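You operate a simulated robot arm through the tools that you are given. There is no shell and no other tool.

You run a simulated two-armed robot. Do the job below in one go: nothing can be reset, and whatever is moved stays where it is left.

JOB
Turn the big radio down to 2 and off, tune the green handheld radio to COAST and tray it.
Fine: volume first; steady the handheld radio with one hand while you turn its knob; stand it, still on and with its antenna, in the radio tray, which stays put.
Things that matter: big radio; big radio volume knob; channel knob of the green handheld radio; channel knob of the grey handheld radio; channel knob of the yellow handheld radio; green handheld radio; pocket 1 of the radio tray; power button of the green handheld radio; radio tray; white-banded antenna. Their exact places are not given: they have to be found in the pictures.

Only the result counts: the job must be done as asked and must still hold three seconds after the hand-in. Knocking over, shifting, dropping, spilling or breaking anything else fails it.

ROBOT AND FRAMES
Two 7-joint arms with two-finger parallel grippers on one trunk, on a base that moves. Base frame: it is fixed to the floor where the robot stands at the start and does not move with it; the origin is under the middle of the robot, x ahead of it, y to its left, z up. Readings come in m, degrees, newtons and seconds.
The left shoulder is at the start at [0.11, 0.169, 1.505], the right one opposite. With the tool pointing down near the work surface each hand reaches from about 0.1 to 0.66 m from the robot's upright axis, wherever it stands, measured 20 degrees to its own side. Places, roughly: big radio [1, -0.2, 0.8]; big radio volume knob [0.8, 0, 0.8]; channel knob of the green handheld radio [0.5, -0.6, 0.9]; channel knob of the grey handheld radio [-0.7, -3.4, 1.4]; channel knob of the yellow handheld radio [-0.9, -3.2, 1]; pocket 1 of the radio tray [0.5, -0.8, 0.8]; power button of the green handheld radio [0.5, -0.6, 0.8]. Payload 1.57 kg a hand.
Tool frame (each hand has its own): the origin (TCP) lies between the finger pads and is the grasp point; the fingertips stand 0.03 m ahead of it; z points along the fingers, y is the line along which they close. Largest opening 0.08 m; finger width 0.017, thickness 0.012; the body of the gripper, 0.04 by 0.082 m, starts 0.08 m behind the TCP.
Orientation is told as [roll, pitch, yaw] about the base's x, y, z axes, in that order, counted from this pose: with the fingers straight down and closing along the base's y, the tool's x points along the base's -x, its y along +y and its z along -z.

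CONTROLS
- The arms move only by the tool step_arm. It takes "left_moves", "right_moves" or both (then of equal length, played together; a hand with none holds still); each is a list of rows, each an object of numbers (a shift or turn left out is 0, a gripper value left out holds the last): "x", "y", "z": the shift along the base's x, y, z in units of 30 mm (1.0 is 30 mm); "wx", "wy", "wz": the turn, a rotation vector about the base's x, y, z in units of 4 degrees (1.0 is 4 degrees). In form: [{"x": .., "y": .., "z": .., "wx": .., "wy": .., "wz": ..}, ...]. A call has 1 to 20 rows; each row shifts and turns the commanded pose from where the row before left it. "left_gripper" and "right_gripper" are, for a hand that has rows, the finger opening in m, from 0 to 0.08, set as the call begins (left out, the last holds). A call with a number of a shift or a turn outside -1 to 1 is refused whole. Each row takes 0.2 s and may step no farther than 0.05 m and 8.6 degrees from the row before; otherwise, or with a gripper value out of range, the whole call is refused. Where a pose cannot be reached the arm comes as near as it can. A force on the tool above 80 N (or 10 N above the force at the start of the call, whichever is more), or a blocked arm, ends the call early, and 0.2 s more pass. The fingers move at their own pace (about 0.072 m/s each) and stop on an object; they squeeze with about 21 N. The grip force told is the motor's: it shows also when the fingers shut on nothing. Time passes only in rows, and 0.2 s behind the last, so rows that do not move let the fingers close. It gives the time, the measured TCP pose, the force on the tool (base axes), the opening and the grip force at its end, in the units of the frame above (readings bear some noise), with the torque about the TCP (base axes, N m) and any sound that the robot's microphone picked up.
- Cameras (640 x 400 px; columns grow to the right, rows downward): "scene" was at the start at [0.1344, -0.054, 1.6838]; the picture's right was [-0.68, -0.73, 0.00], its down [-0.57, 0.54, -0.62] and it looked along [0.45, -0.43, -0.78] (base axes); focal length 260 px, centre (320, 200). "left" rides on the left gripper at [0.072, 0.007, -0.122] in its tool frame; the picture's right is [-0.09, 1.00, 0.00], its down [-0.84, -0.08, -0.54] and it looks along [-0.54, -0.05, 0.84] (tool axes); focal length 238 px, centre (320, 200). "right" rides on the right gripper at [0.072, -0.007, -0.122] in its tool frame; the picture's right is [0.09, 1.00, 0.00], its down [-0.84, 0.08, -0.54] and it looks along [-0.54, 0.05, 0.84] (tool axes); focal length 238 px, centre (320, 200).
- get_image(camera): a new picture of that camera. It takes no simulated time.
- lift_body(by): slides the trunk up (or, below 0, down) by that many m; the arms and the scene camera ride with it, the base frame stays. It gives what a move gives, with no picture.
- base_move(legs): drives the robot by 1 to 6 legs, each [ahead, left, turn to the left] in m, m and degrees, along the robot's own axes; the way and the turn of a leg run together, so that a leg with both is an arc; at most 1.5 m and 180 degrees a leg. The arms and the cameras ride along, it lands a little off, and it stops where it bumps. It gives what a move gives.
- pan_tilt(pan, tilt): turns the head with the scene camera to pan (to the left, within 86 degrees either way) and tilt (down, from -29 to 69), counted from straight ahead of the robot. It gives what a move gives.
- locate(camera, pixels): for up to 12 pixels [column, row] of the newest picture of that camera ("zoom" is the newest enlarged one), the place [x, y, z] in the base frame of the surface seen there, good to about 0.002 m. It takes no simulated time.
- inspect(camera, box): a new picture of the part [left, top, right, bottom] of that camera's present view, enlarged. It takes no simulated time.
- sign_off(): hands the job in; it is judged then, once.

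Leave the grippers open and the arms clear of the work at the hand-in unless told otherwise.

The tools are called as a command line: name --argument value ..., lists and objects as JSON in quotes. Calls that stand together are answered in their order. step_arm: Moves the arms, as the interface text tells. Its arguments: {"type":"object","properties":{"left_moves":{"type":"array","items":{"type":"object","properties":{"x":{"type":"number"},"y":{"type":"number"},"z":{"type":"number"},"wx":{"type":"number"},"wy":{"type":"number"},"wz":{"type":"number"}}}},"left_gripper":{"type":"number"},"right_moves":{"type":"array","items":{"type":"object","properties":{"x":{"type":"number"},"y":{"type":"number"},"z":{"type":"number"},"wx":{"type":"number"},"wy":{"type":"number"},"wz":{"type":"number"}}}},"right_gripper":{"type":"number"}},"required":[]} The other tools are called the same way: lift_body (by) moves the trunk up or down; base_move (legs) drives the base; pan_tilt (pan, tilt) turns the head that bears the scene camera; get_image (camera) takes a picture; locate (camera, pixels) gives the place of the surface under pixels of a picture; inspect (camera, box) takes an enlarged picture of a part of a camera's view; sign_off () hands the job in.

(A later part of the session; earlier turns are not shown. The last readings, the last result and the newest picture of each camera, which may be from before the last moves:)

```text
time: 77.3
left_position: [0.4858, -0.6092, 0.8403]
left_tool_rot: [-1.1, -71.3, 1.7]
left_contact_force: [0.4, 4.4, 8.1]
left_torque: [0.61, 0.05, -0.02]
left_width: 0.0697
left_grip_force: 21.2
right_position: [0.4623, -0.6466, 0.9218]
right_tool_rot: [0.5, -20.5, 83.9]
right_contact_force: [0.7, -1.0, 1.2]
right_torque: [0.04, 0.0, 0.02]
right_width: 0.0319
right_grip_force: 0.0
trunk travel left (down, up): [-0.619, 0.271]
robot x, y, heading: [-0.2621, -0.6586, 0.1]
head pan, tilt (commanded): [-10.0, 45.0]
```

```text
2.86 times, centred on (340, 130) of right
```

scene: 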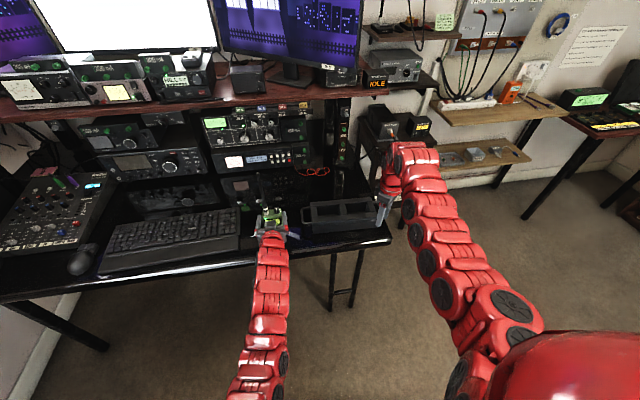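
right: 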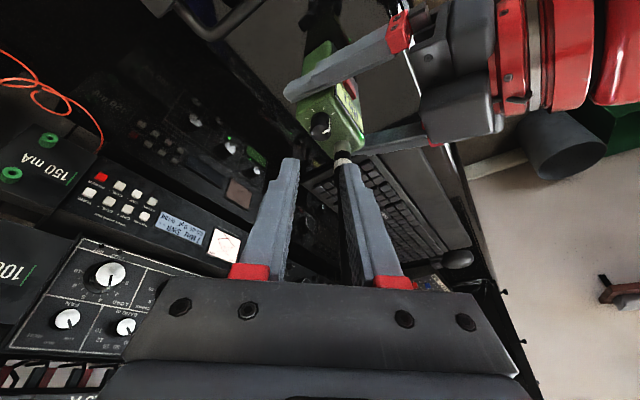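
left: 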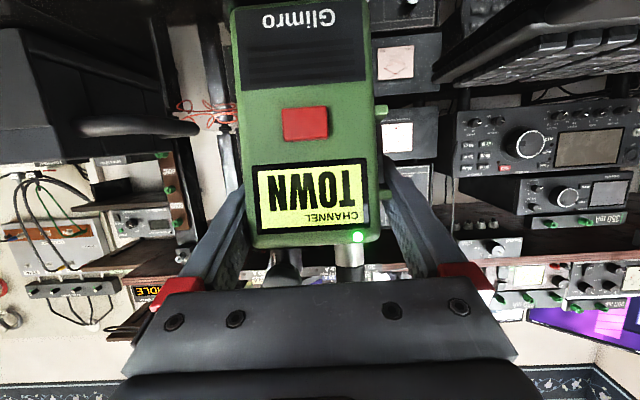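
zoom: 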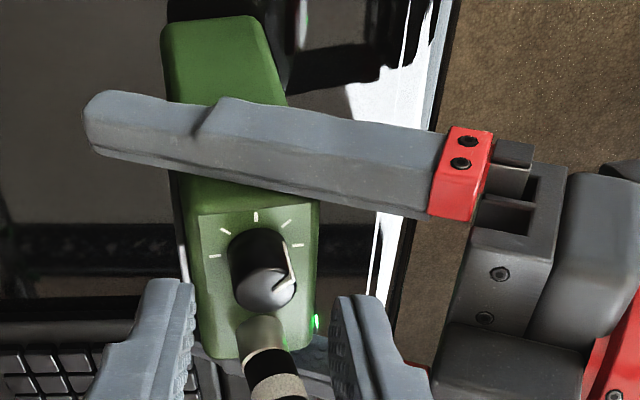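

The right hand is free; channel shows TOWN. I check the radio's tilt in the left grip.

get_image --camera "left"

inspect --camera "scene" --box '[225, 170, 325, 260]'

locate --camera "zoom" --pixels '[[225, 165], [265, 255], [240, 280], [340, 280], [345, 250], [300, 245], [250, 210], [235, 190]]'

locate --camera "left" --pixels '[[240, 20], [365, 15], [245, 100], [370, 100], [255, 230], [372, 225], [305, 125], [300, 60], [350, 240], [280, 235]]'

```text
taken
```

left: 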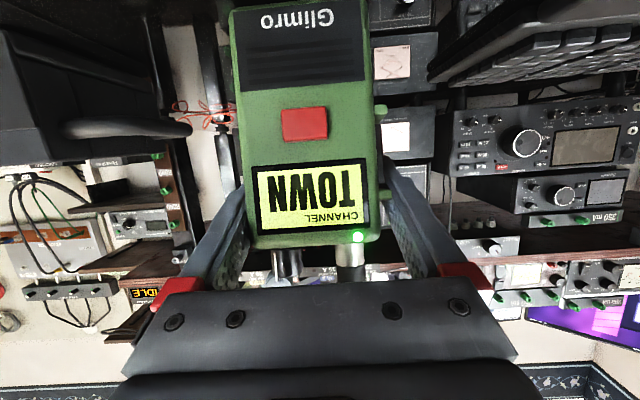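

```text
4.44 times, centred on (275, 215) of scene
```

zoom: 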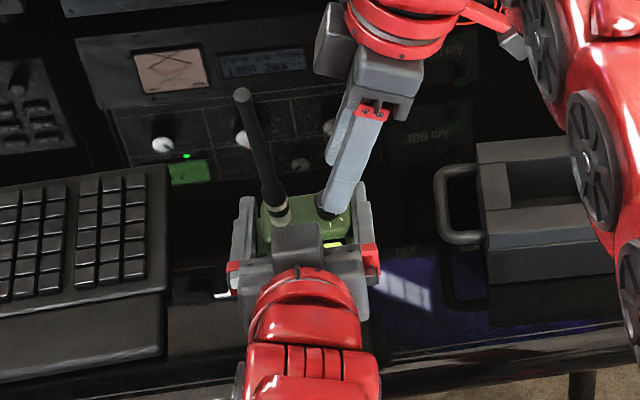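

```text
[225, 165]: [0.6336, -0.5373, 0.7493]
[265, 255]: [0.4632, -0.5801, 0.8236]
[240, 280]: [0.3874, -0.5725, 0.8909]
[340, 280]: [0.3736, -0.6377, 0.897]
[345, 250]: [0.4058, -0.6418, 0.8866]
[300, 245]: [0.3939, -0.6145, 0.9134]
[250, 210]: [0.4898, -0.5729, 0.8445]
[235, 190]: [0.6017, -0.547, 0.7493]
```

```text
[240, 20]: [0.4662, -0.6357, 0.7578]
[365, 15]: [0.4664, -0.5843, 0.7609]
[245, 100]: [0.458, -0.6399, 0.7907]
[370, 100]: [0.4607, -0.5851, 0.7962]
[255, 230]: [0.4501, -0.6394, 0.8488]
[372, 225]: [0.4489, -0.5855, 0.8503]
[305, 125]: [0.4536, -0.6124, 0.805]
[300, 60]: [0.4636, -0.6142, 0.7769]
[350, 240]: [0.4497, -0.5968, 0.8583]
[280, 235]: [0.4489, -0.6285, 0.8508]
```

The radio is tilted about 11° toward the robot in the grip. I'll fix that and come closer: first I take the right hand up and aside.

step_arm --right_moves '[{"z": 0.7}, {"z": 0.7}, {"z": 0.7, "y": -0.3}, {"y": -0.7, "z": 0.3}, {"y": -0.8}, {"y": -0.8}, {"y": -0.8}]'

step_arm --left_moves '[{"z": 0.15}, {"z": 0.2}, {"z": 0.25}, {}]'

get_image --camera "left"

inspect --camera "scene" --box '[225, 150, 345, 260]'

```text
time: 78.9
left_position: [0.4846, -0.61, 0.8414]
left_tool_rot: [-1.6, -71.4, 2.0]
left_contact_force: [1.1, 4.7, 14.0]
left_torque: [0.23, 0.12, 0.11]
left_width: 0.0699
left_grip_force: 20.8
right_position: [0.4634, -0.7494, 0.9925]
right_tool_rot: [0.5, -20.4, 83.7]
right_contact_force: [0.4, 0.2, 0.3]
right_torque: [-0.03, -0.02, -0.02]
right_width: 0.032
right_grip_force: 0.0
trunk travel left (down, up): [-0.619, 0.271]
robot x, y, heading: [-0.2669, -0.657, 0.3]
head pan, tilt (commanded): [-10.0, 45.0]
```

```text
time: 79.9
left_position: [0.4842, -0.6103, 0.8574]
left_tool_rot: [-1.7, -71.0, 2.0]
left_contact_force: [-0.1, 0.2, -2.8]
left_torque: [0.0, -0.04, -0.01]
left_width: 0.0698
left_grip_force: 21.2
right_position: [0.4648, -0.7499, 0.9915]
right_tool_rot: [0.6, -20.5, 83.7]
right_contact_force: [1.3, -0.2, -0.6]
right_torque: [0.01, -0.07, 0.03]
right_width: 0.0318
right_grip_force: 0.2
trunk travel left (down, up): [-0.619, 0.271]
robot x, y, heading: [-0.2627, -0.657, 0.0]
head pan, tilt (commanded): [-10.0, 45.0]
```

```text
taken
```

left: 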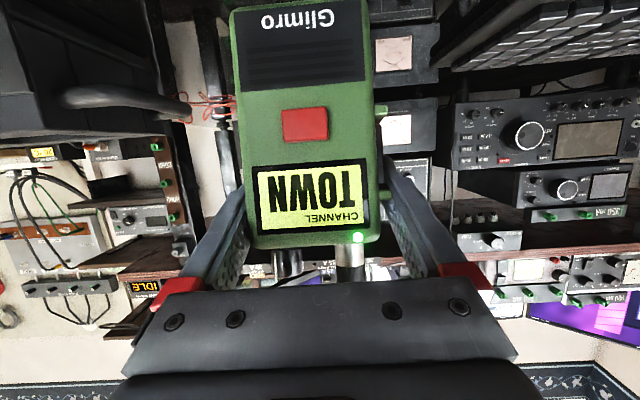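

```text
3.64 times, centred on (285, 205) of scene
```

zoom: 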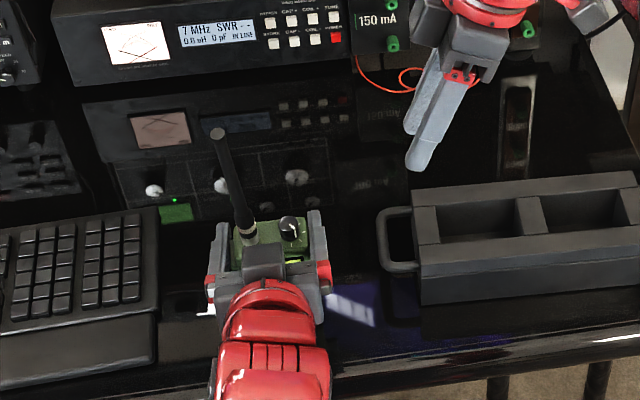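

The radio is lifted (weight ≈2.8 N) and holds in the grip. I measure its tilt.

locate --camera "left" --pixels '[[250, 20], [355, 15], [250, 100], [365, 100], [252, 225], [368, 220], [255, 160], [366, 155]]'

```text
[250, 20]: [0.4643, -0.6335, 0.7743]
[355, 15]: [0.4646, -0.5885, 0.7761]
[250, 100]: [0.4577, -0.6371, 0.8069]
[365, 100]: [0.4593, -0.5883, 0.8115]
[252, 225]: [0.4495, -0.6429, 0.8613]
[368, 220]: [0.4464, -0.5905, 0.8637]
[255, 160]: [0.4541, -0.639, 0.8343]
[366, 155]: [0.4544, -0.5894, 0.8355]
```

Tilt is 10.7°. I rotate the left hand by that amount so the radio stands upright.

step_arm --left_moves '[{"wy": 0.67}, {"wy": 0.67}, {"wy": 0.67}, {"wy": 0.66}, {}]'

get_image --camera "left"

inspect --camera "scene" --box '[225, 150, 345, 260]'

locate --camera "left" --pixels '[[250, 20], [355, 15], [250, 100], [365, 100], [252, 225], [368, 220], [255, 160], [366, 155]]'

```text
time: 81.1
left_position: [0.4849, -0.6109, 0.8566]
left_tool_rot: [-0.8, -60.3, 1.3]
left_contact_force: [-0.3, 0.3, -3.4]
left_torque: [0.02, -0.04, 0.01]
left_width: 0.07
left_grip_force: 20.6
right_position: [0.4647, -0.7497, 0.9924]
right_tool_rot: [0.8, -20.5, 83.6]
right_contact_force: [0.8, -0.7, -0.6]
right_torque: [-0.04, -0.02, 0.01]
right_width: 0.0323
right_grip_force: 0.0
trunk travel left (down, up): [-0.619, 0.271]
robot x, y, heading: [-0.2592, -0.6524, 0.2]
head pan, tilt (commanded): [-10.0, 45.0]
```

```text
taken
```

left: 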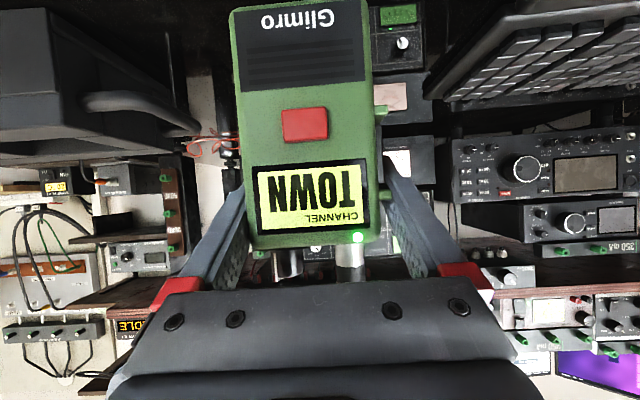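

```text
3.64 times, centred on (285, 205) of scene
```

zoom: 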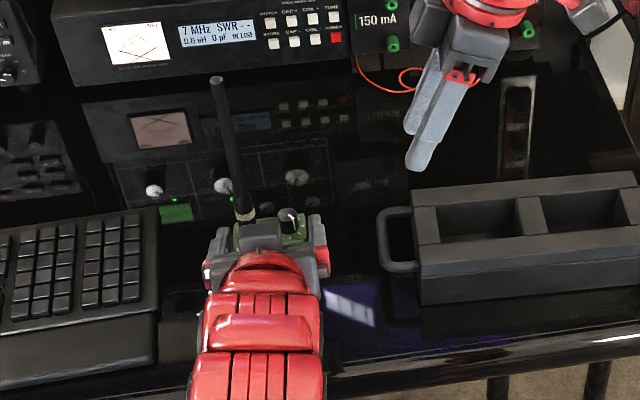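

```text
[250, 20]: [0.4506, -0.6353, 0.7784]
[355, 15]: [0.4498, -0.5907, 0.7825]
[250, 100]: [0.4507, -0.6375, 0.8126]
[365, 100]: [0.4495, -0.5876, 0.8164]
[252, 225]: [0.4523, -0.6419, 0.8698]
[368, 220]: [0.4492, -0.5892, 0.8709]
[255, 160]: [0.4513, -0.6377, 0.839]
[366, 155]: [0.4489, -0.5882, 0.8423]
```

The front face is vertical now (x≈0.450 top and bottom). Now I drive the base 0.1 m forward with the radio held just above the desk.

base_move --legs '[[0.1, 0, 0]]'

get_image --camera "scene"

```text
time: 82.3
left_position: [0.5862, -0.6082, 0.8558]
left_tool_rot: [-0.9, -60.4, 1.4]
left_contact_force: [0.4, 0.3, -3.3]
left_torque: [-0.01, -0.05, -0.01]
left_width: 0.07
left_grip_force: 20.3
right_position: [0.5643, -0.7445, 0.992]
right_tool_rot: [0.5, -20.7, 84.0]
right_contact_force: [0.8, 0.2, -0.7]
right_torque: [-0.01, 0.05, 0.02]
right_width: 0.0322
right_grip_force: 0.1
trunk travel left (down, up): [-0.619, 0.271]
robot x, y, heading: [-0.1642, -0.6585, -0.0]
head pan, tilt (commanded): [-10.0, 45.0]
```

```text
taken
```

scene: 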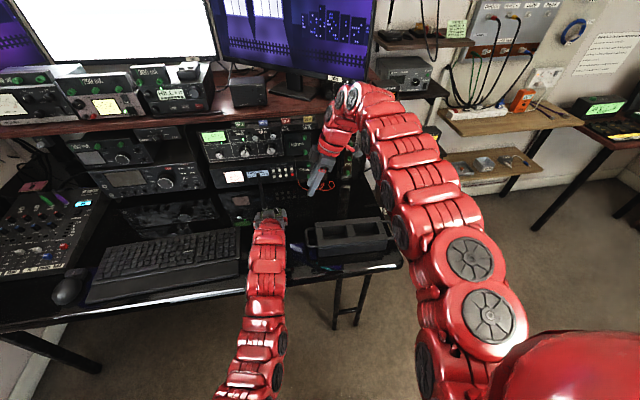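

Now I draw the left hand (with the radio) and the right hand back about 0.1 m, keeping heights.

step_arm --left_moves '[{"x": -0.83}, {"x": -0.83}, {"x": -0.83}, {"x": -0.83}, {}]' --right_moves '[{"x": -0.8}, {"x": -0.8}, {"x": -0.7}, {}, {}]'

get_image --camera "left"

inspect --camera "scene" --box '[200, 150, 360, 270]'

locate --camera "left" --pixels '[[250, 20], [355, 15], [300, 8], [252, 225], [368, 220], [300, 60], [240, 12]]'

```text
time: 83.5
left_position: [0.4828, -0.61, 0.8568]
left_tool_rot: [-0.7, -60.5, 1.3]
left_contact_force: [0.4, -0.9, -3.2]
left_torque: [0.02, -0.05, 0.01]
left_width: 0.0701
left_grip_force: 21.6
right_position: [0.4942, -0.7485, 0.9936]
right_tool_rot: [0.5, -20.9, 84.0]
right_contact_force: [0.3, 0.3, -0.4]
right_torque: [0.0, -0.01, 0.0]
right_width: 0.0321
right_grip_force: 0.1
trunk travel left (down, up): [-0.619, 0.271]
robot x, y, heading: [-0.1643, -0.657, -0.1]
head pan, tilt (commanded): [-10.0, 45.0]
```

```text
taken
```

left: 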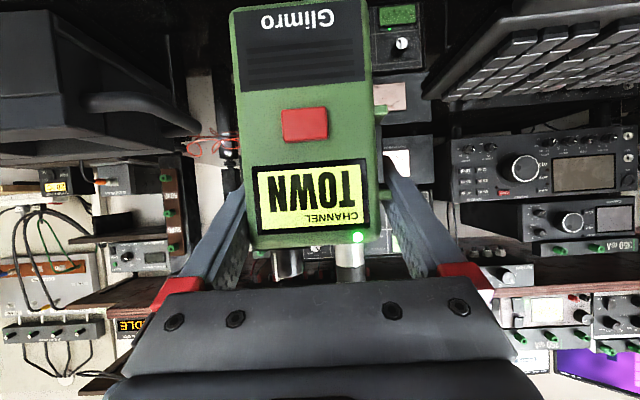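

```text
3.33 times, centred on (280, 210) of scene
```

zoom: 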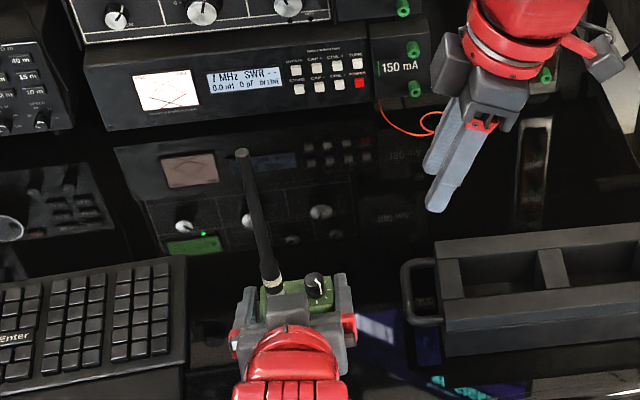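

```text
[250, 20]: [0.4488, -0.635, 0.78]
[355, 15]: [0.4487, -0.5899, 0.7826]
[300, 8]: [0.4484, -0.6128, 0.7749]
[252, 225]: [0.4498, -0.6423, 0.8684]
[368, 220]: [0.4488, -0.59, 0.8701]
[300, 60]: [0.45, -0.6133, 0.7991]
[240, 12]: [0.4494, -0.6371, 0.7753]
```

The radio's bottom is at z≈0.77. I lower it gently to the desk.

step_arm --left_moves '[{"z": -0.2}, {"z": -0.2}, {"z": -0.2}, {}]'

step_arm --left_moves '[{"z": -0.06}, {"z": -0.06}, {}]'

```text
time: 84.5
left_position: [0.4841, -0.6088, 0.8384]
left_tool_rot: [-0.9, -60.5, 1.3]
left_contact_force: [-0.2, 0.0, -3.7]
left_torque: [0.03, -0.08, 0.02]
left_width: 0.07
left_grip_force: 20.1
right_position: [0.4957, -0.7462, 0.9928]
right_tool_rot: [0.5, -20.8, 83.9]
right_contact_force: [-0.1, 0.1, 0.0]
right_torque: [0.01, 0.02, -0.01]
right_width: 0.0318
right_grip_force: 0.0
trunk travel left (down, up): [-0.619, 0.271]
robot x, y, heading: [-0.1591, -0.6508, 0.2]
head pan, tilt (commanded): [-10.0, 45.0]
```

```text
time: 85.3
left_position: [0.483, -0.6087, 0.8363]
left_tool_rot: [-0.7, -60.5, 1.2]
left_contact_force: [1.7, -0.5, 3.2]
left_torque: [0.08, -0.19, -0.02]
left_width: 0.0698
left_grip_force: 20.9
right_position: [0.4939, -0.748, 0.9936]
right_tool_rot: [0.4, -20.8, 84.1]
right_contact_force: [0.4, -0.1, 0.2]
right_torque: [-0.03, -0.03, 0.01]
right_width: 0.0318
right_grip_force: 0.1
trunk travel left (down, up): [-0.619, 0.271]
robot x, y, heading: [-0.1638, -0.6528, -0.1]
head pan, tilt (commanded): [-10.0, 45.0]
```

The radio stands on the desk, steadied by the left hand. I re-locate the knob and antenna.

inspect --camera "scene" --box '[250, 215, 290, 240]'

get_image --camera "right"

```text
16.00 times, centred on (270, 228) of scene
```

zoom: 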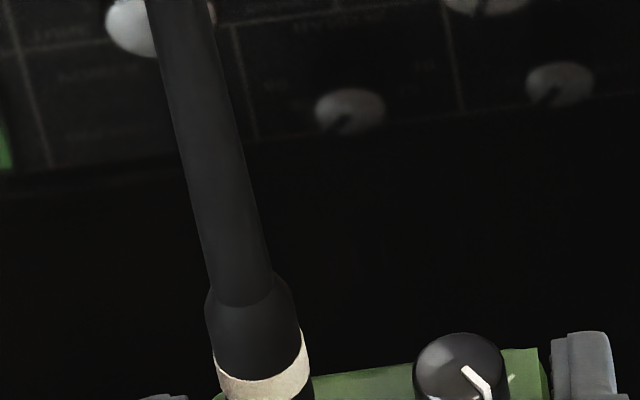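

```text
taken
```

right: 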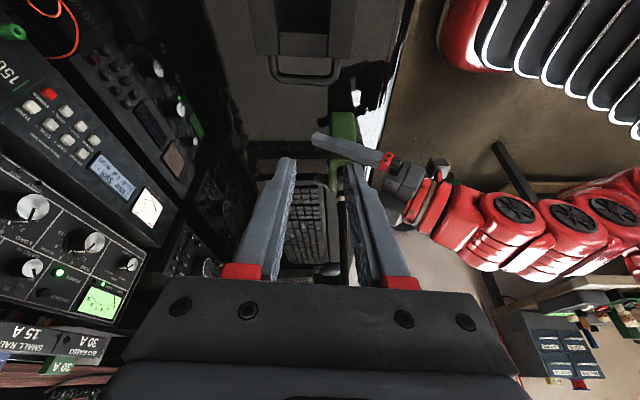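

inspect --camera "scene" --box '[255, 228, 295, 253]'

locate --camera "zoom" --pixels '[[380, 155], [350, 155], [415, 155], [380, 130], [385, 175], [215, 185], [190, 235], [430, 185], [432, 160], [400, 215], [300, 180]]'

```text
16.00 times, centred on (275, 240) of scene
```

zoom: 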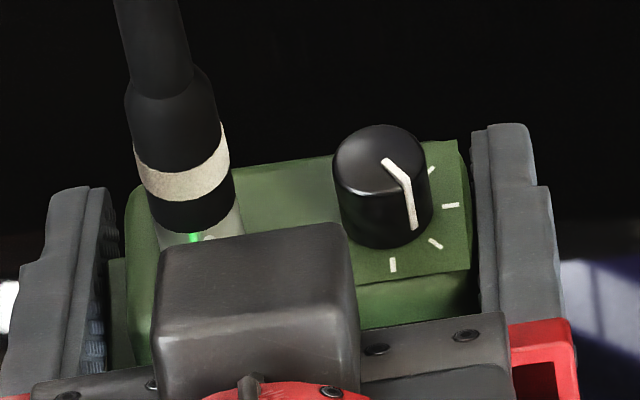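

```text
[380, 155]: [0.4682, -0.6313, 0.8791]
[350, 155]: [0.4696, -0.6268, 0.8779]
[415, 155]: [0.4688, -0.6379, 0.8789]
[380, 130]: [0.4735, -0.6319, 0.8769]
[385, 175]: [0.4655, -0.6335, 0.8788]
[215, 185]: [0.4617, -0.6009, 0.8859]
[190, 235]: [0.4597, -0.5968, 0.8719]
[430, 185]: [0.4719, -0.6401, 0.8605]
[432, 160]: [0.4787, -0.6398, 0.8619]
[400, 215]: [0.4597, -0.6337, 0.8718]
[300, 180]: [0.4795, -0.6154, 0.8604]
```

locate --camera "zoom" --pixels '[[250, 240], [170, 260], [335, 230], [250, 300], [340, 310], [380, 350], [480, 330], [485, 150], [500, 200], [530, 190], [80, 220], [395, 340]]'

```text
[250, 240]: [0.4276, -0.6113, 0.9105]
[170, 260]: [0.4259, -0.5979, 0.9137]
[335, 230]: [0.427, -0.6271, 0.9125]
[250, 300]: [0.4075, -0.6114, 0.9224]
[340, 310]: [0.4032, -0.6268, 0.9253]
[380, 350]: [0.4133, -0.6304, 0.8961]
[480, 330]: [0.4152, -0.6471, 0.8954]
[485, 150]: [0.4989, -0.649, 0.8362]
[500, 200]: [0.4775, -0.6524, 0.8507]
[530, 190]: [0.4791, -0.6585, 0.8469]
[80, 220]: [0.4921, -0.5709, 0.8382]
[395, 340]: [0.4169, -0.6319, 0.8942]
```

The left gripper's block reaches x 0.428 at z 0.91, so I approach with the right hand at yaw ≈72° (fingers front and back of the knob), with the same 20° lean. I move to above the knob.

step_arm --right_moves '[{"x": -0.19, "y": 0.73, "z": -0.2, "wz": -0.6}, {"x": -0.19, "y": 0.73, "z": -0.2, "wz": -0.6}, {"x": -0.19, "y": 0.73, "z": -0.3, "wz": -0.6}, {"x": -0.19, "y": 0.73, "z": -0.4, "wz": -0.6}, {"x": -0.19, "y": 0.73, "z": -0.5, "wz": -0.6}, {}]' --right_gripper 0.027

inspect --camera "right" --box '[240, 60, 440, 200]'

inspect --camera "scene" --box '[240, 190, 320, 250]'

```text
time: 86.7
left_position: [0.4823, -0.6099, 0.8359]
left_tool_rot: [-0.7, -60.6, 1.3]
left_contact_force: [1.3, 0.3, 7.1]
left_torque: [0.16, -0.16, 0.04]
left_width: 0.0699
left_grip_force: 20.8
right_position: [0.4761, -0.6319, 0.9508]
right_tool_rot: [0.4, -20.7, 72.0]
right_contact_force: [0.0, -0.3, -0.1]
right_torque: [0.0, 0.02, 0.0]
right_width: 0.0269
right_grip_force: 0.1
right hand out of reach, approached as far as the arm can: row 3
trunk travel left (down, up): [-0.619, 0.271]
robot x, y, heading: [-0.1622, -0.6571, 0.2]
head pan, tilt (commanded): [-10.0, 45.0]
```

```text
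2.86 times, centred on (340, 130) of right
```

zoom: 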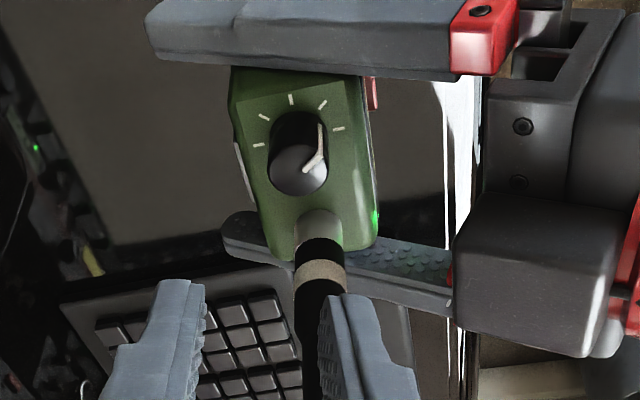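

```text
6.67 times, centred on (280, 220) of scene
```

zoom: 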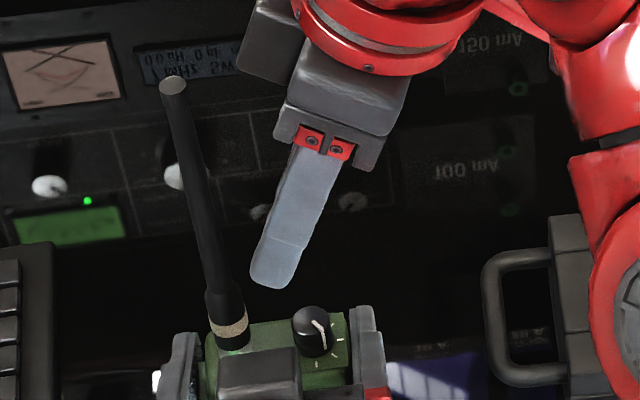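

I shift 10 mm back and 6 mm right to centre over the knob, and descend most of the way.

step_arm --right_moves '[{"x": -0.35, "y": -0.217}, {"z": -0.4}, {"z": -0.4}, {"z": -0.4}, {}]'

inspect --camera "right" --box '[240, 60, 440, 200]'

inspect --camera "scene" --box '[240, 200, 320, 260]'

```text
time: 87.9
left_position: [0.4829, -0.6085, 0.836]
left_tool_rot: [-0.8, -60.6, 1.3]
left_contact_force: [1.0, 0.7, 9.0]
left_torque: [0.31, -0.2, -0.01]
left_width: 0.0698
left_grip_force: 21.3
right_position: [0.4746, -0.6369, 0.9137]
right_tool_rot: [0.3, -20.8, 72.1]
right_contact_force: [-0.5, 0.0, 0.4]
right_torque: [0.03, -0.03, -0.02]
right_width: 0.0269
right_grip_force: 0.1
right hand out of reach, approached as far as the arm can: row 1
trunk travel left (down, up): [-0.619, 0.271]
robot x, y, heading: [-0.1641, -0.6544, 0.1]
head pan, tilt (commanded): [-10.0, 45.0]
```

```text
2.86 times, centred on (340, 130) of right
```

zoom: 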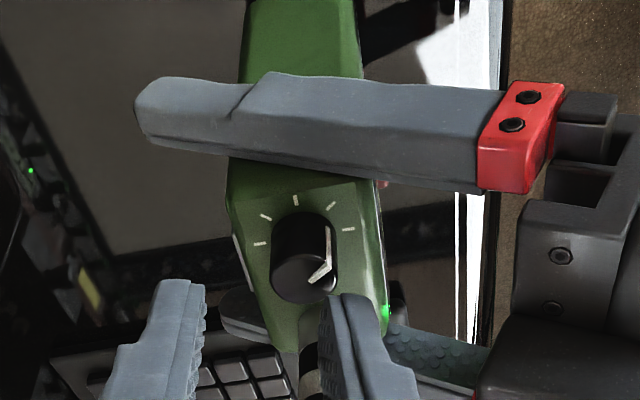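

```text
6.67 times, centred on (280, 230) of scene
```

zoom: 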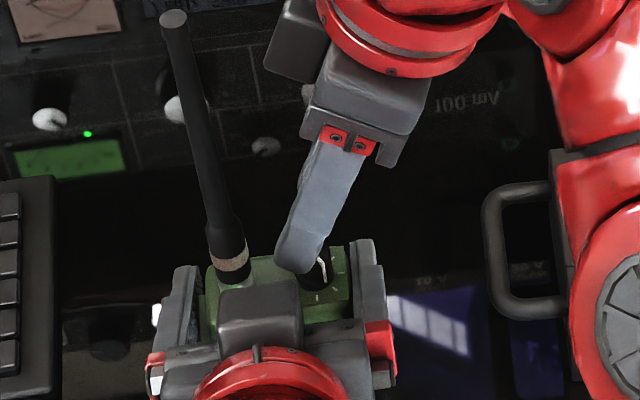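

The right arm can't come closer at this angle (x stays 0.4746). Before gripping, I raise it and test which yaw range it can reach here.

step_arm --right_moves '[{"z": 0.8}, {"z": 0.8}, {"wz": 0.9}, {"wz": 0.9}, {"wz": 0.9}, {"wz": 0.9}, {"wz": 0.9}, {"wz": 0.9}, {"wz": 0.9}, {"wz": 0.9}, {"wz": 0.9}, {"wz": 0.9}, {"wz": 0.9}]'

```text
time: 90.7
left_position: [0.4829, -0.6082, 0.8359]
left_tool_rot: [-0.8, -60.7, 1.1]
left_contact_force: [0.2, 0.8, 9.6]
left_torque: [0.27, -0.12, 0.0]
left_width: 0.07
left_grip_force: 20.4
right_position: [0.4773, -0.6379, 0.9597]
right_tool_rot: [0.4, -20.8, 111.7]
right_contact_force: [-1.3, 0.1, 0.7]
right_torque: [-0.01, -0.01, 0.05]
right_width: 0.0269
right_grip_force: 0.0
trunk travel left (down, up): [-0.619, 0.271]
robot x, y, heading: [-0.1609, -0.6574, 0.1]
head pan, tilt (commanded): [-10.0, 45.0]
```

Yaw 72–112° works here. I test a bit more yaw and the needed 8 mm closer.

step_arm --right_moves '[{"x": -0.13}, {"x": -0.13}, {"wz": 0.9}, {"wz": 0.9}, {"wz": 0.9}, {"wz": 0.9}, {"wz": 0.9}, {"wz": 0.9}, {"wz": 0.9}]'

```text
time: 92.7
left_position: [0.4818, -0.6086, 0.8358]
left_tool_rot: [-0.8, -60.6, 1.2]
left_contact_force: [-1.2, 0.9, 8.7]
left_torque: [0.31, -0.03, -0.01]
left_width: 0.0699
left_grip_force: 20.8
right_position: [0.4676, -0.6381, 0.9598]
right_tool_rot: [0.4, -20.8, 136.8]
right_contact_force: [0.1, 0.8, 0.0]
right_torque: [-0.01, 0.05, -0.01]
right_width: 0.0272
right_grip_force: 0.1
trunk travel left (down, up): [-0.619, 0.271]
robot x, y, heading: [-0.1627, -0.6543, -0.1]
head pan, tilt (commanded): [-10.0, 45.0]
```

Reachable. I turn back to yaw 95° (fingers front/back of the knob) right above it.

step_arm --right_moves '[{"wz": -0.95}, {"wz": -0.95}, {"wz": -0.95}, {"wz": -0.95}, {"wz": -0.95}, {"wz": -0.95}, {"wz": -0.95}, {"wz": -0.95}, {"wz": -0.95}, {"wz": -0.95}, {"wz": -0.95}, {}]'

inspect --camera "right" --box '[240, 40, 440, 180]'

```text
time: 95.3
left_position: [0.4831, -0.6092, 0.8363]
left_tool_rot: [-0.8, -60.6, 1.2]
left_contact_force: [-0.6, 0.4, 6.8]
left_torque: [0.25, -0.03, 0.05]
left_width: 0.0697
left_grip_force: 21.5
right_position: [0.4673, -0.6379, 0.9611]
right_tool_rot: [0.3, -20.7, 95.0]
right_contact_force: [0.3, 0.0, -0.2]
right_torque: [0.0, -0.01, -0.01]
right_width: 0.0271
right_grip_force: 0.1
trunk travel left (down, up): [-0.619, 0.271]
robot x, y, heading: [-0.1605, -0.6565, 0.3]
head pan, tilt (commanded): [-10.0, 45.0]
```

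```text
2.86 times, centred on (340, 110) of right
```

zoom: 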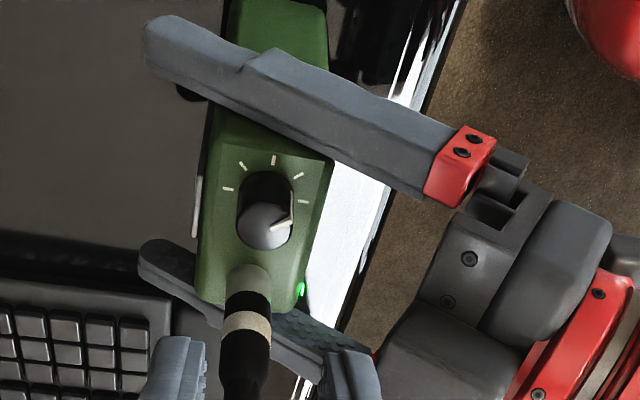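

The knob (265,225) is centred between the fingers. I descend to grip height in two stages.

step_arm --right_moves '[{"z": -0.5}, {"z": -0.5}, {"z": -0.5}, {}]'

inspect --camera "right" --box '[240, 60, 440, 200]'

inspect --camera "scene" --box '[240, 200, 320, 260]'

```text
time: 96.3
left_position: [0.4828, -0.608, 0.8362]
left_tool_rot: [-0.8, -60.6, 1.1]
left_contact_force: [-0.3, 0.5, 7.2]
left_torque: [0.28, -0.02, 0.02]
left_width: 0.0701
left_grip_force: 21.0
right_position: [0.4688, -0.637, 0.9157]
right_tool_rot: [0.2, -20.9, 95.2]
right_contact_force: [-0.1, -0.7, 0.6]
right_torque: [0.0, -0.02, -0.01]
right_width: 0.0274
right_grip_force: 0.0
trunk travel left (down, up): [-0.619, 0.271]
robot x, y, heading: [-0.1601, -0.6548, -0.0]
head pan, tilt (commanded): [-10.0, 45.0]
```

```text
2.86 times, centred on (340, 130) of right
```

zoom: 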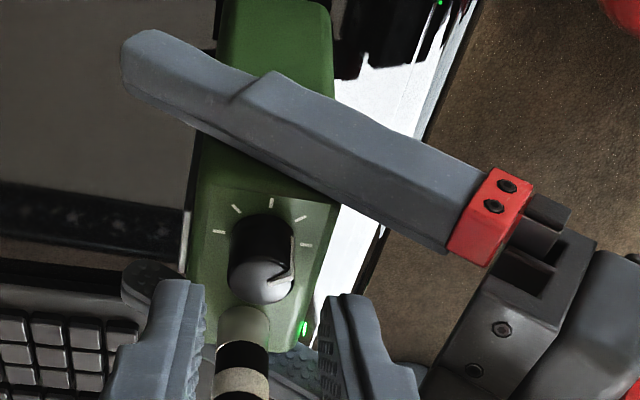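

```text
6.67 times, centred on (280, 230) of scene
```

zoom: 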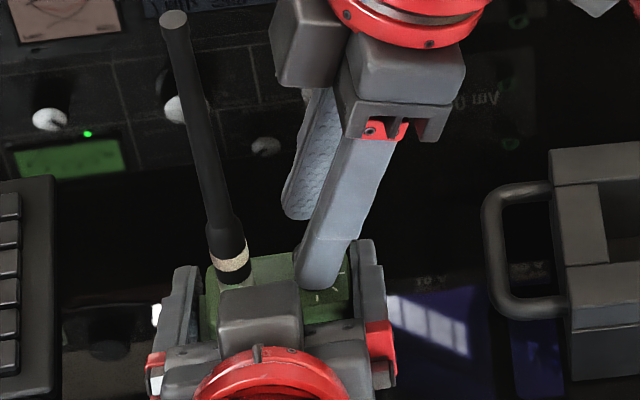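

Centred. I descend the final 20 mm and close on the knob.

step_arm --right_moves '[{"z": -0.22}, {"z": -0.22}, {"z": -0.2, "y": -0.04}, {}]'

inspect --camera "right" --box '[240, 80, 440, 220]'

```text
time: 97.3
left_position: [0.4826, -0.6082, 0.8355]
left_tool_rot: [-0.8, -60.6, 1.2]
left_contact_force: [-0.2, 0.2, 7.5]
left_torque: [0.25, -0.07, 0.03]
left_width: 0.0699
left_grip_force: 20.8
right_position: [0.4683, -0.6387, 0.896]
right_tool_rot: [0.5, -20.8, 95.1]
right_contact_force: [0.2, 0.3, -0.4]
right_torque: [0.01, -0.02, 0.02]
right_width: 0.0268
right_grip_force: 0.1
trunk travel left (down, up): [-0.619, 0.271]
robot x, y, heading: [-0.165, -0.6517, 0.0]
head pan, tilt (commanded): [-10.0, 45.0]
```

```text
2.86 times, centred on (340, 150) of right
```

zoom: 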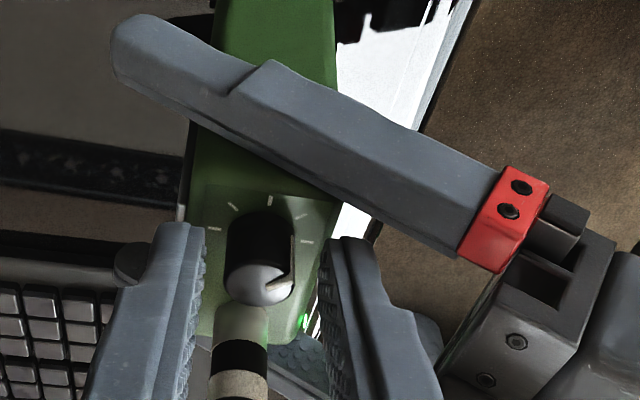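

step_arm --right_moves '[{}, {}, {}]' --right_gripper 0.0

inspect --camera "right" --box '[240, 80, 440, 220]'

```text
time: 98.1
left_position: [0.4824, -0.6094, 0.8362]
left_tool_rot: [-0.8, -60.5, 1.3]
left_contact_force: [-9.3, -1.0, 10.6]
left_torque: [0.29, -0.07, -0.1]
left_width: 0.0696
left_grip_force: 21.5
right_position: [0.4697, -0.6391, 0.8965]
right_tool_rot: [0.4, -20.8, 95.0]
right_contact_force: [8.4, 2.2, -1.4]
right_torque: [0.02, -0.32, -0.11]
right_width: 0.0156
right_grip_force: 20.8
trunk travel left (down, up): [-0.619, 0.271]
robot x, y, heading: [-0.1624, -0.6575, 0.3]
head pan, tilt (commanded): [-10.0, 45.0]
```

```text
2.86 times, centred on (340, 150) of right
```

zoom: 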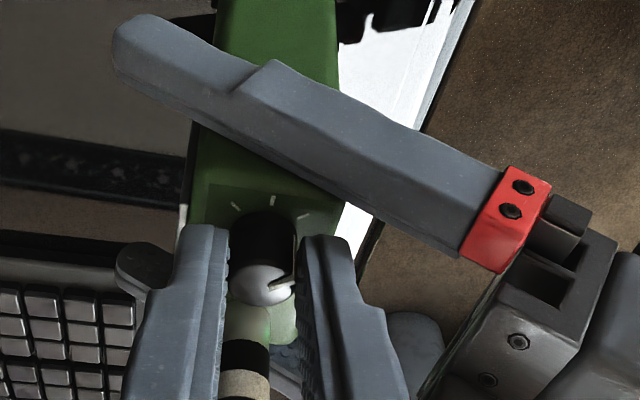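

Gripped. I turn it counter-clockwise again, first 27°, watching forces and reach.

step_arm --right_moves '[{"x": 0.05, "y": 0.006, "wz": 0.98}, {"x": 0.017, "y": 0.006, "wz": 0.98}, {"x": 0.017, "y": 0.006, "wz": 0.98}, {"x": 0.017, "y": 0.006, "wz": 0.98}, {"x": 0.017, "y": 0.006, "wz": 0.98}, {"x": 0.017, "y": 0.006, "wz": 0.98}, {"x": 0.017, "y": 0.006, "wz": 0.98}]'

get_image --camera "left"

inspect --camera "right" --box '[240, 80, 440, 220]'

```text
time: 99.7
left_position: [0.4824, -0.6091, 0.8362]
left_tool_rot: [-0.7, -60.6, 1.2]
left_contact_force: [-7.8, 0.1, 7.9]
left_torque: [0.41, -0.25, -0.14]
left_width: 0.0699
left_grip_force: 21.0
right_position: [0.473, -0.6376, 0.8964]
right_tool_rot: [0.3, -20.8, 122.6]
right_contact_force: [7.8, 1.2, 0.1]
right_torque: [0.04, -0.33, -0.05]
right_width: 0.0159
right_grip_force: 21.0
trunk travel left (down, up): [-0.619, 0.271]
robot x, y, heading: [-0.1656, -0.6529, 0.0]
head pan, tilt (commanded): [-10.0, 45.0]
```

```text
taken
```

left: 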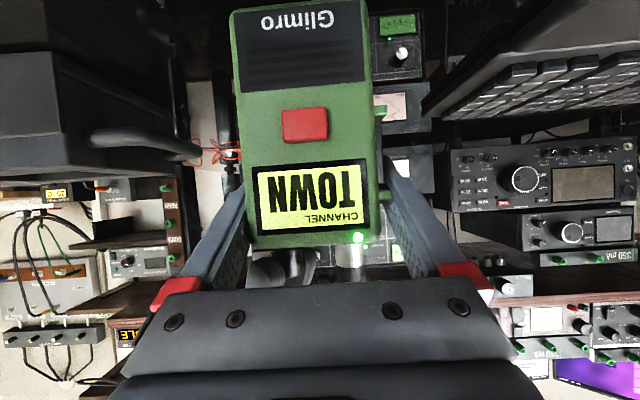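

```text
2.86 times, centred on (340, 150) of right
```

zoom: 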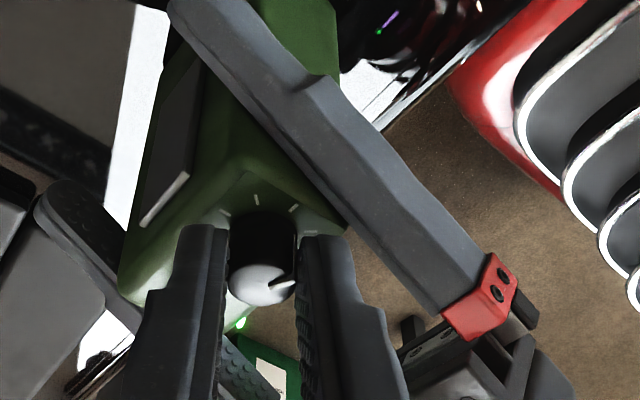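

Turning cleanly, still TOWN. I continue another 27°.

step_arm --right_moves '[{"x": 0.04, "y": 0.013, "wz": 0.98}, {"x": 0.012, "y": 0.013, "wz": 0.98}, {"x": 0.012, "y": 0.013, "wz": 0.98}, {"x": 0.012, "y": 0.013, "wz": 0.98}, {"x": 0.012, "y": 0.013, "wz": 0.98}, {"x": 0.012, "y": 0.013, "wz": 0.98}, {"x": 0.012, "y": 0.013, "wz": 0.98}]'

get_image --camera "left"

inspect --camera "right" --box '[240, 80, 440, 220]'

inspect --camera "scene" --box '[230, 180, 330, 260]'

```text
time: 101.3
left_position: [0.4819, -0.6124, 0.8339]
left_tool_rot: [-1.3, -60.2, 1.5]
left_contact_force: [-16.7, -38.7, -2.0]
left_torque: [1.09, -0.41, 0.48]
left_width: 0.0754
left_grip_force: 20.1
right_position: [0.4713, -0.6426, 0.8977]
right_tool_rot: [-0.3, -20.6, 150.3]
right_contact_force: [21.3, 36.9, 19.1]
right_torque: [0.94, -0.92, -0.52]
right_width: 0.0199
right_grip_force: 21.9
right hand out of reach, approached as far as the arm can: row 6
trunk travel left (down, up): [-0.619, 0.271]
robot x, y, heading: [-0.1644, -0.653, 0.3]
head pan, tilt (commanded): [-10.0, 45.0]
```

```text
taken
```

left: 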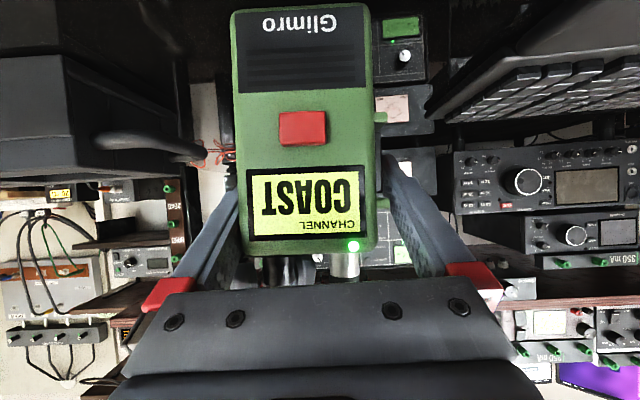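

```text
2.86 times, centred on (340, 150) of right
```

zoom: 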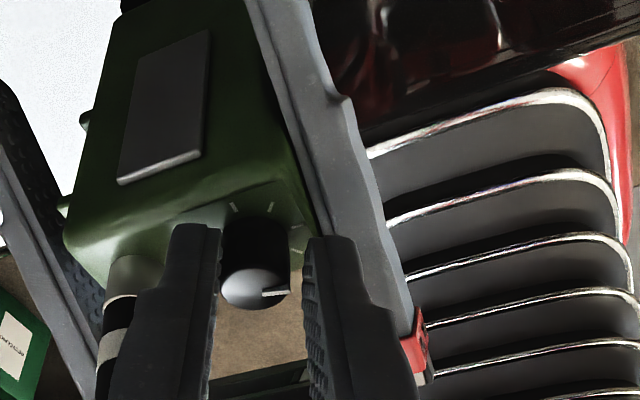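

```text
5.00 times, centred on (280, 220) of scene
```

zoom: 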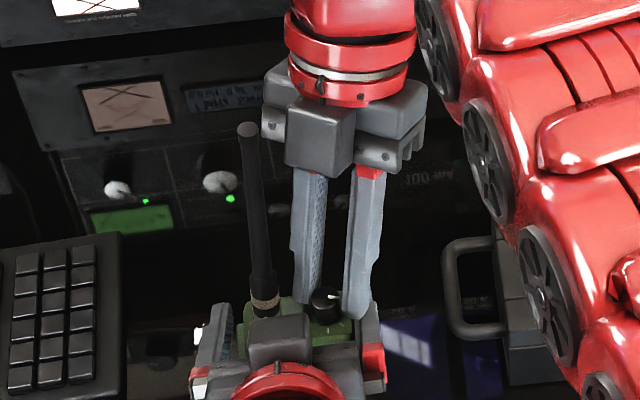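

The display reads COAST. The forces rose (37 N), so I stop, open the right fingers only slightly and see.

step_arm --right_moves '[{}]' --right_gripper 0.024

inspect --camera "right" --box '[240, 80, 440, 220]'

inspect --camera "scene" --box '[250, 210, 310, 260]'

get_image --camera "left"

```text
time: 101.7
left_position: [0.4826, -0.6077, 0.834]
left_tool_rot: [-0.6, -60.4, 1.2]
left_contact_force: [-14.7, -17.4, -7.4]
left_torque: [0.63, -0.14, 0.15]
left_width: 0.0697
left_grip_force: 20.7
right_position: [0.4701, -0.6478, 0.895]
right_tool_rot: [0.2, -20.7, 149.9]
right_contact_force: [11.5, 14.9, 15.3]
right_torque: [0.75, -0.22, -0.33]
right_width: 0.0416
right_grip_force: 9.7
trunk travel left (down, up): [-0.619, 0.271]
robot x, y, heading: [-0.1616, -0.6527, 0.3]
head pan, tilt (commanded): [-10.0, 45.0]
```

```text
2.86 times, centred on (340, 150) of right
```

zoom: 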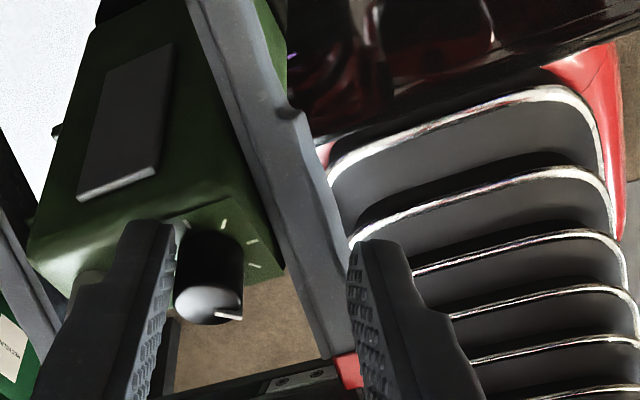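

```text
8.00 times, centred on (280, 235) of scene
```

zoom: 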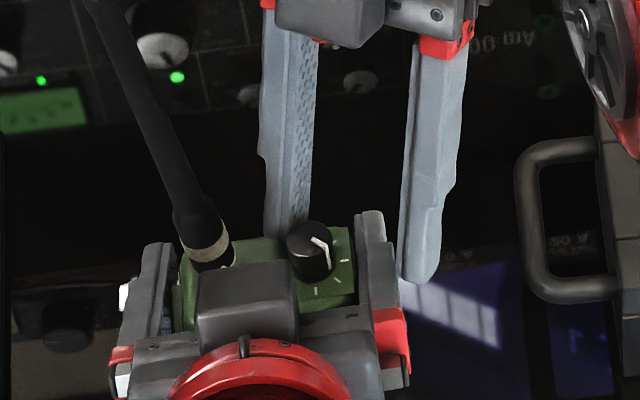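

```text
taken
```

left: 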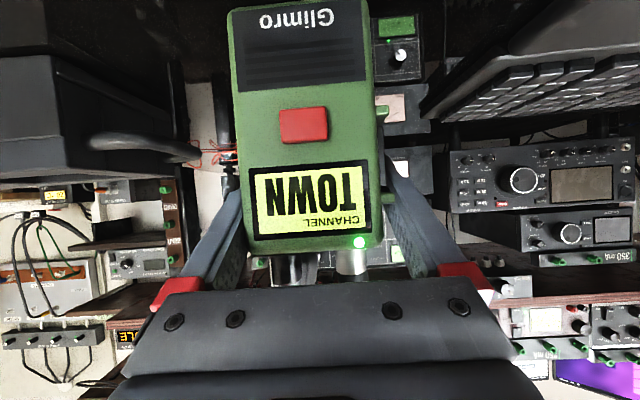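

The channel slipped back to TOWN on release, and one right finger jumped outside the left hand's finger. I open wider and lift the right hand straight up.

step_arm --right_moves '[{}, {"z": 0.3}, {"z": 0.6}, {"z": 0.8}, {"z": 0.8}]' --right_gripper 0.06

get_image --camera "left"

inspect --camera "scene" --box '[240, 190, 320, 260]'

```text
time: 102.9
left_position: [0.4825, -0.6087, 0.8363]
left_tool_rot: [-0.8, -60.5, 1.4]
left_contact_force: [-0.1, 0.3, -1.1]
left_torque: [0.07, 0.11, 0.01]
left_width: 0.0697
left_grip_force: 21.5
right_position: [0.4703, -0.6492, 0.9672]
right_tool_rot: [0.5, -20.9, 150.0]
right_contact_force: [0.5, 0.7, 0.4]
right_torque: [0.0, -0.04, 0.02]
right_width: 0.0603
right_grip_force: 0.0
right hand out of reach, approached as far as the arm can: row 2
trunk travel left (down, up): [-0.619, 0.271]
robot x, y, heading: [-0.1614, -0.6591, 0.2]
head pan, tilt (commanded): [-10.0, 45.0]
```

```text
taken
```

left: 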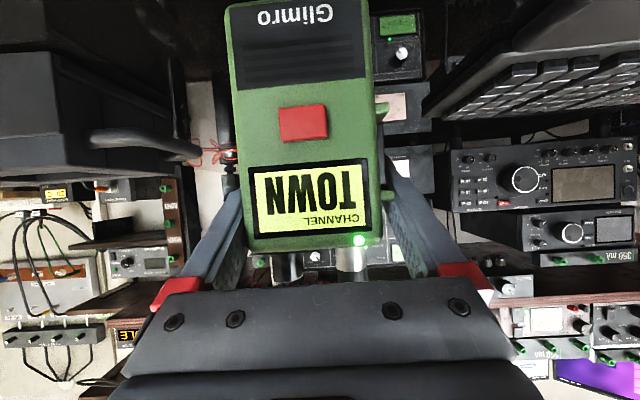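

```text
5.71 times, centred on (280, 225) of scene
```

zoom: 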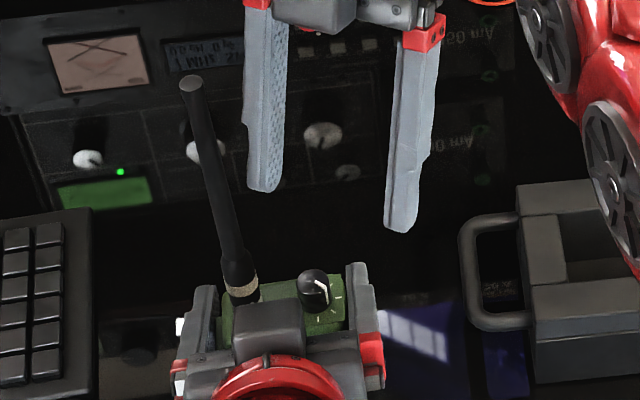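

Free again. The left fingers stood in the way near the top, so I'll re-grip the radio lower with the left hand. First I check the radio stands squarely on the desk.

inspect --camera "scene" --box '[255, 228, 295, 253]'

locate --camera "left" --pixels '[[245, 20], [355, 15], [300, 8], [252, 225], [368, 220], [300, 60], [240, 100], [372, 100]]'

```text
16.00 times, centred on (275, 240) of scene
```

zoom: 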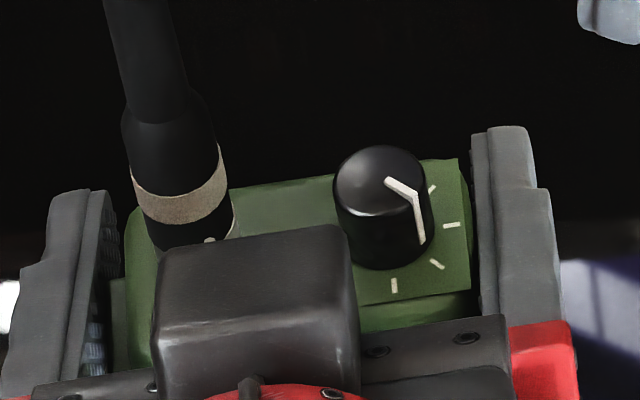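

```text
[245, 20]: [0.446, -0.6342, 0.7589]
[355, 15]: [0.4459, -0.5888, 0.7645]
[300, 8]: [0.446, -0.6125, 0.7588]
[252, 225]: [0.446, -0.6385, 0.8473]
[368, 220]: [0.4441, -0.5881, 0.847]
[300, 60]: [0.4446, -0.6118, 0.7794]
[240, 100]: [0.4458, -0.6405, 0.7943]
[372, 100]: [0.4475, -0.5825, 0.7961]
```

The radio stands upright, pointer at about 52°. I settle it, open the left fingers, shift 3 mm left, go down 45 mm and re-grip low.

step_arm --left_moves '[{"z": -0.05}, {}]'

step_arm --left_moves '[{}, {"y": 0.05}, {"y": 0.05}, {}]' --left_gripper 0.08

get_image --camera "left"

inspect --camera "scene" --box '[240, 200, 310, 260]'

```text
time: 103.5
left_position: [0.4853, -0.6078, 0.8353]
left_tool_rot: [-0.8, -60.8, 1.2]
left_contact_force: [1.5, 0.3, 6.7]
left_torque: [0.25, 0.28, 0.01]
left_width: 0.0701
left_grip_force: 21.4
right_position: [0.4699, -0.6491, 0.9667]
right_tool_rot: [0.4, -20.8, 150.0]
right_contact_force: [-1.1, 0.3, 1.0]
right_torque: [0.02, -0.01, -0.02]
right_width: 0.0599
right_grip_force: 0.0
trunk travel left (down, up): [-0.619, 0.271]
robot x, y, heading: [-0.1631, -0.6573, 0.1]
head pan, tilt (commanded): [-10.0, 45.0]
```

```text
time: 104.5
left_position: [0.484, -0.6055, 0.8344]
left_tool_rot: [-0.8, -60.5, 1.4]
left_contact_force: [0.7, 0.1, -0.7]
left_torque: [0.02, -0.03, 0.01]
left_width: 0.0798
left_grip_force: 0.1
right_position: [0.4713, -0.6493, 0.9675]
right_tool_rot: [0.4, -20.9, 150.0]
right_contact_force: [-0.3, -0.7, -0.3]
right_torque: [0.01, 0.0, -0.01]
right_width: 0.06
right_grip_force: 0.0
trunk travel left (down, up): [-0.619, 0.271]
robot x, y, heading: [-0.1641, -0.6562, 0.3]
head pan, tilt (commanded): [-10.0, 45.0]
```

```text
taken
```

left: 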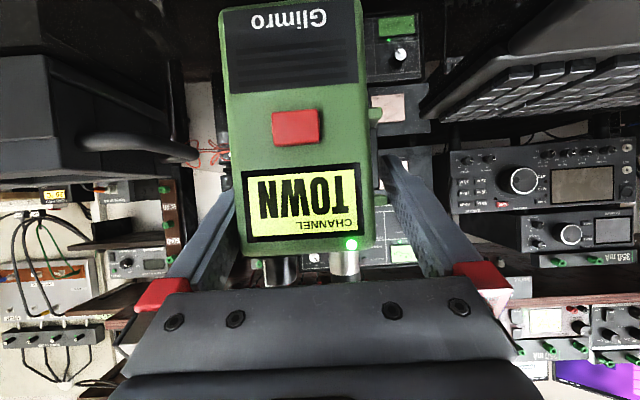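

```text
6.67 times, centred on (275, 230) of scene
```

zoom: 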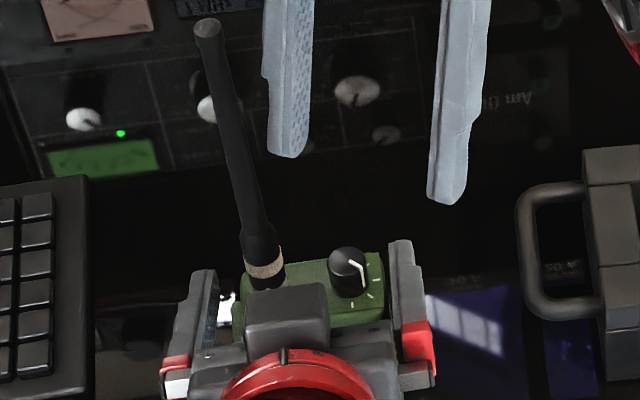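

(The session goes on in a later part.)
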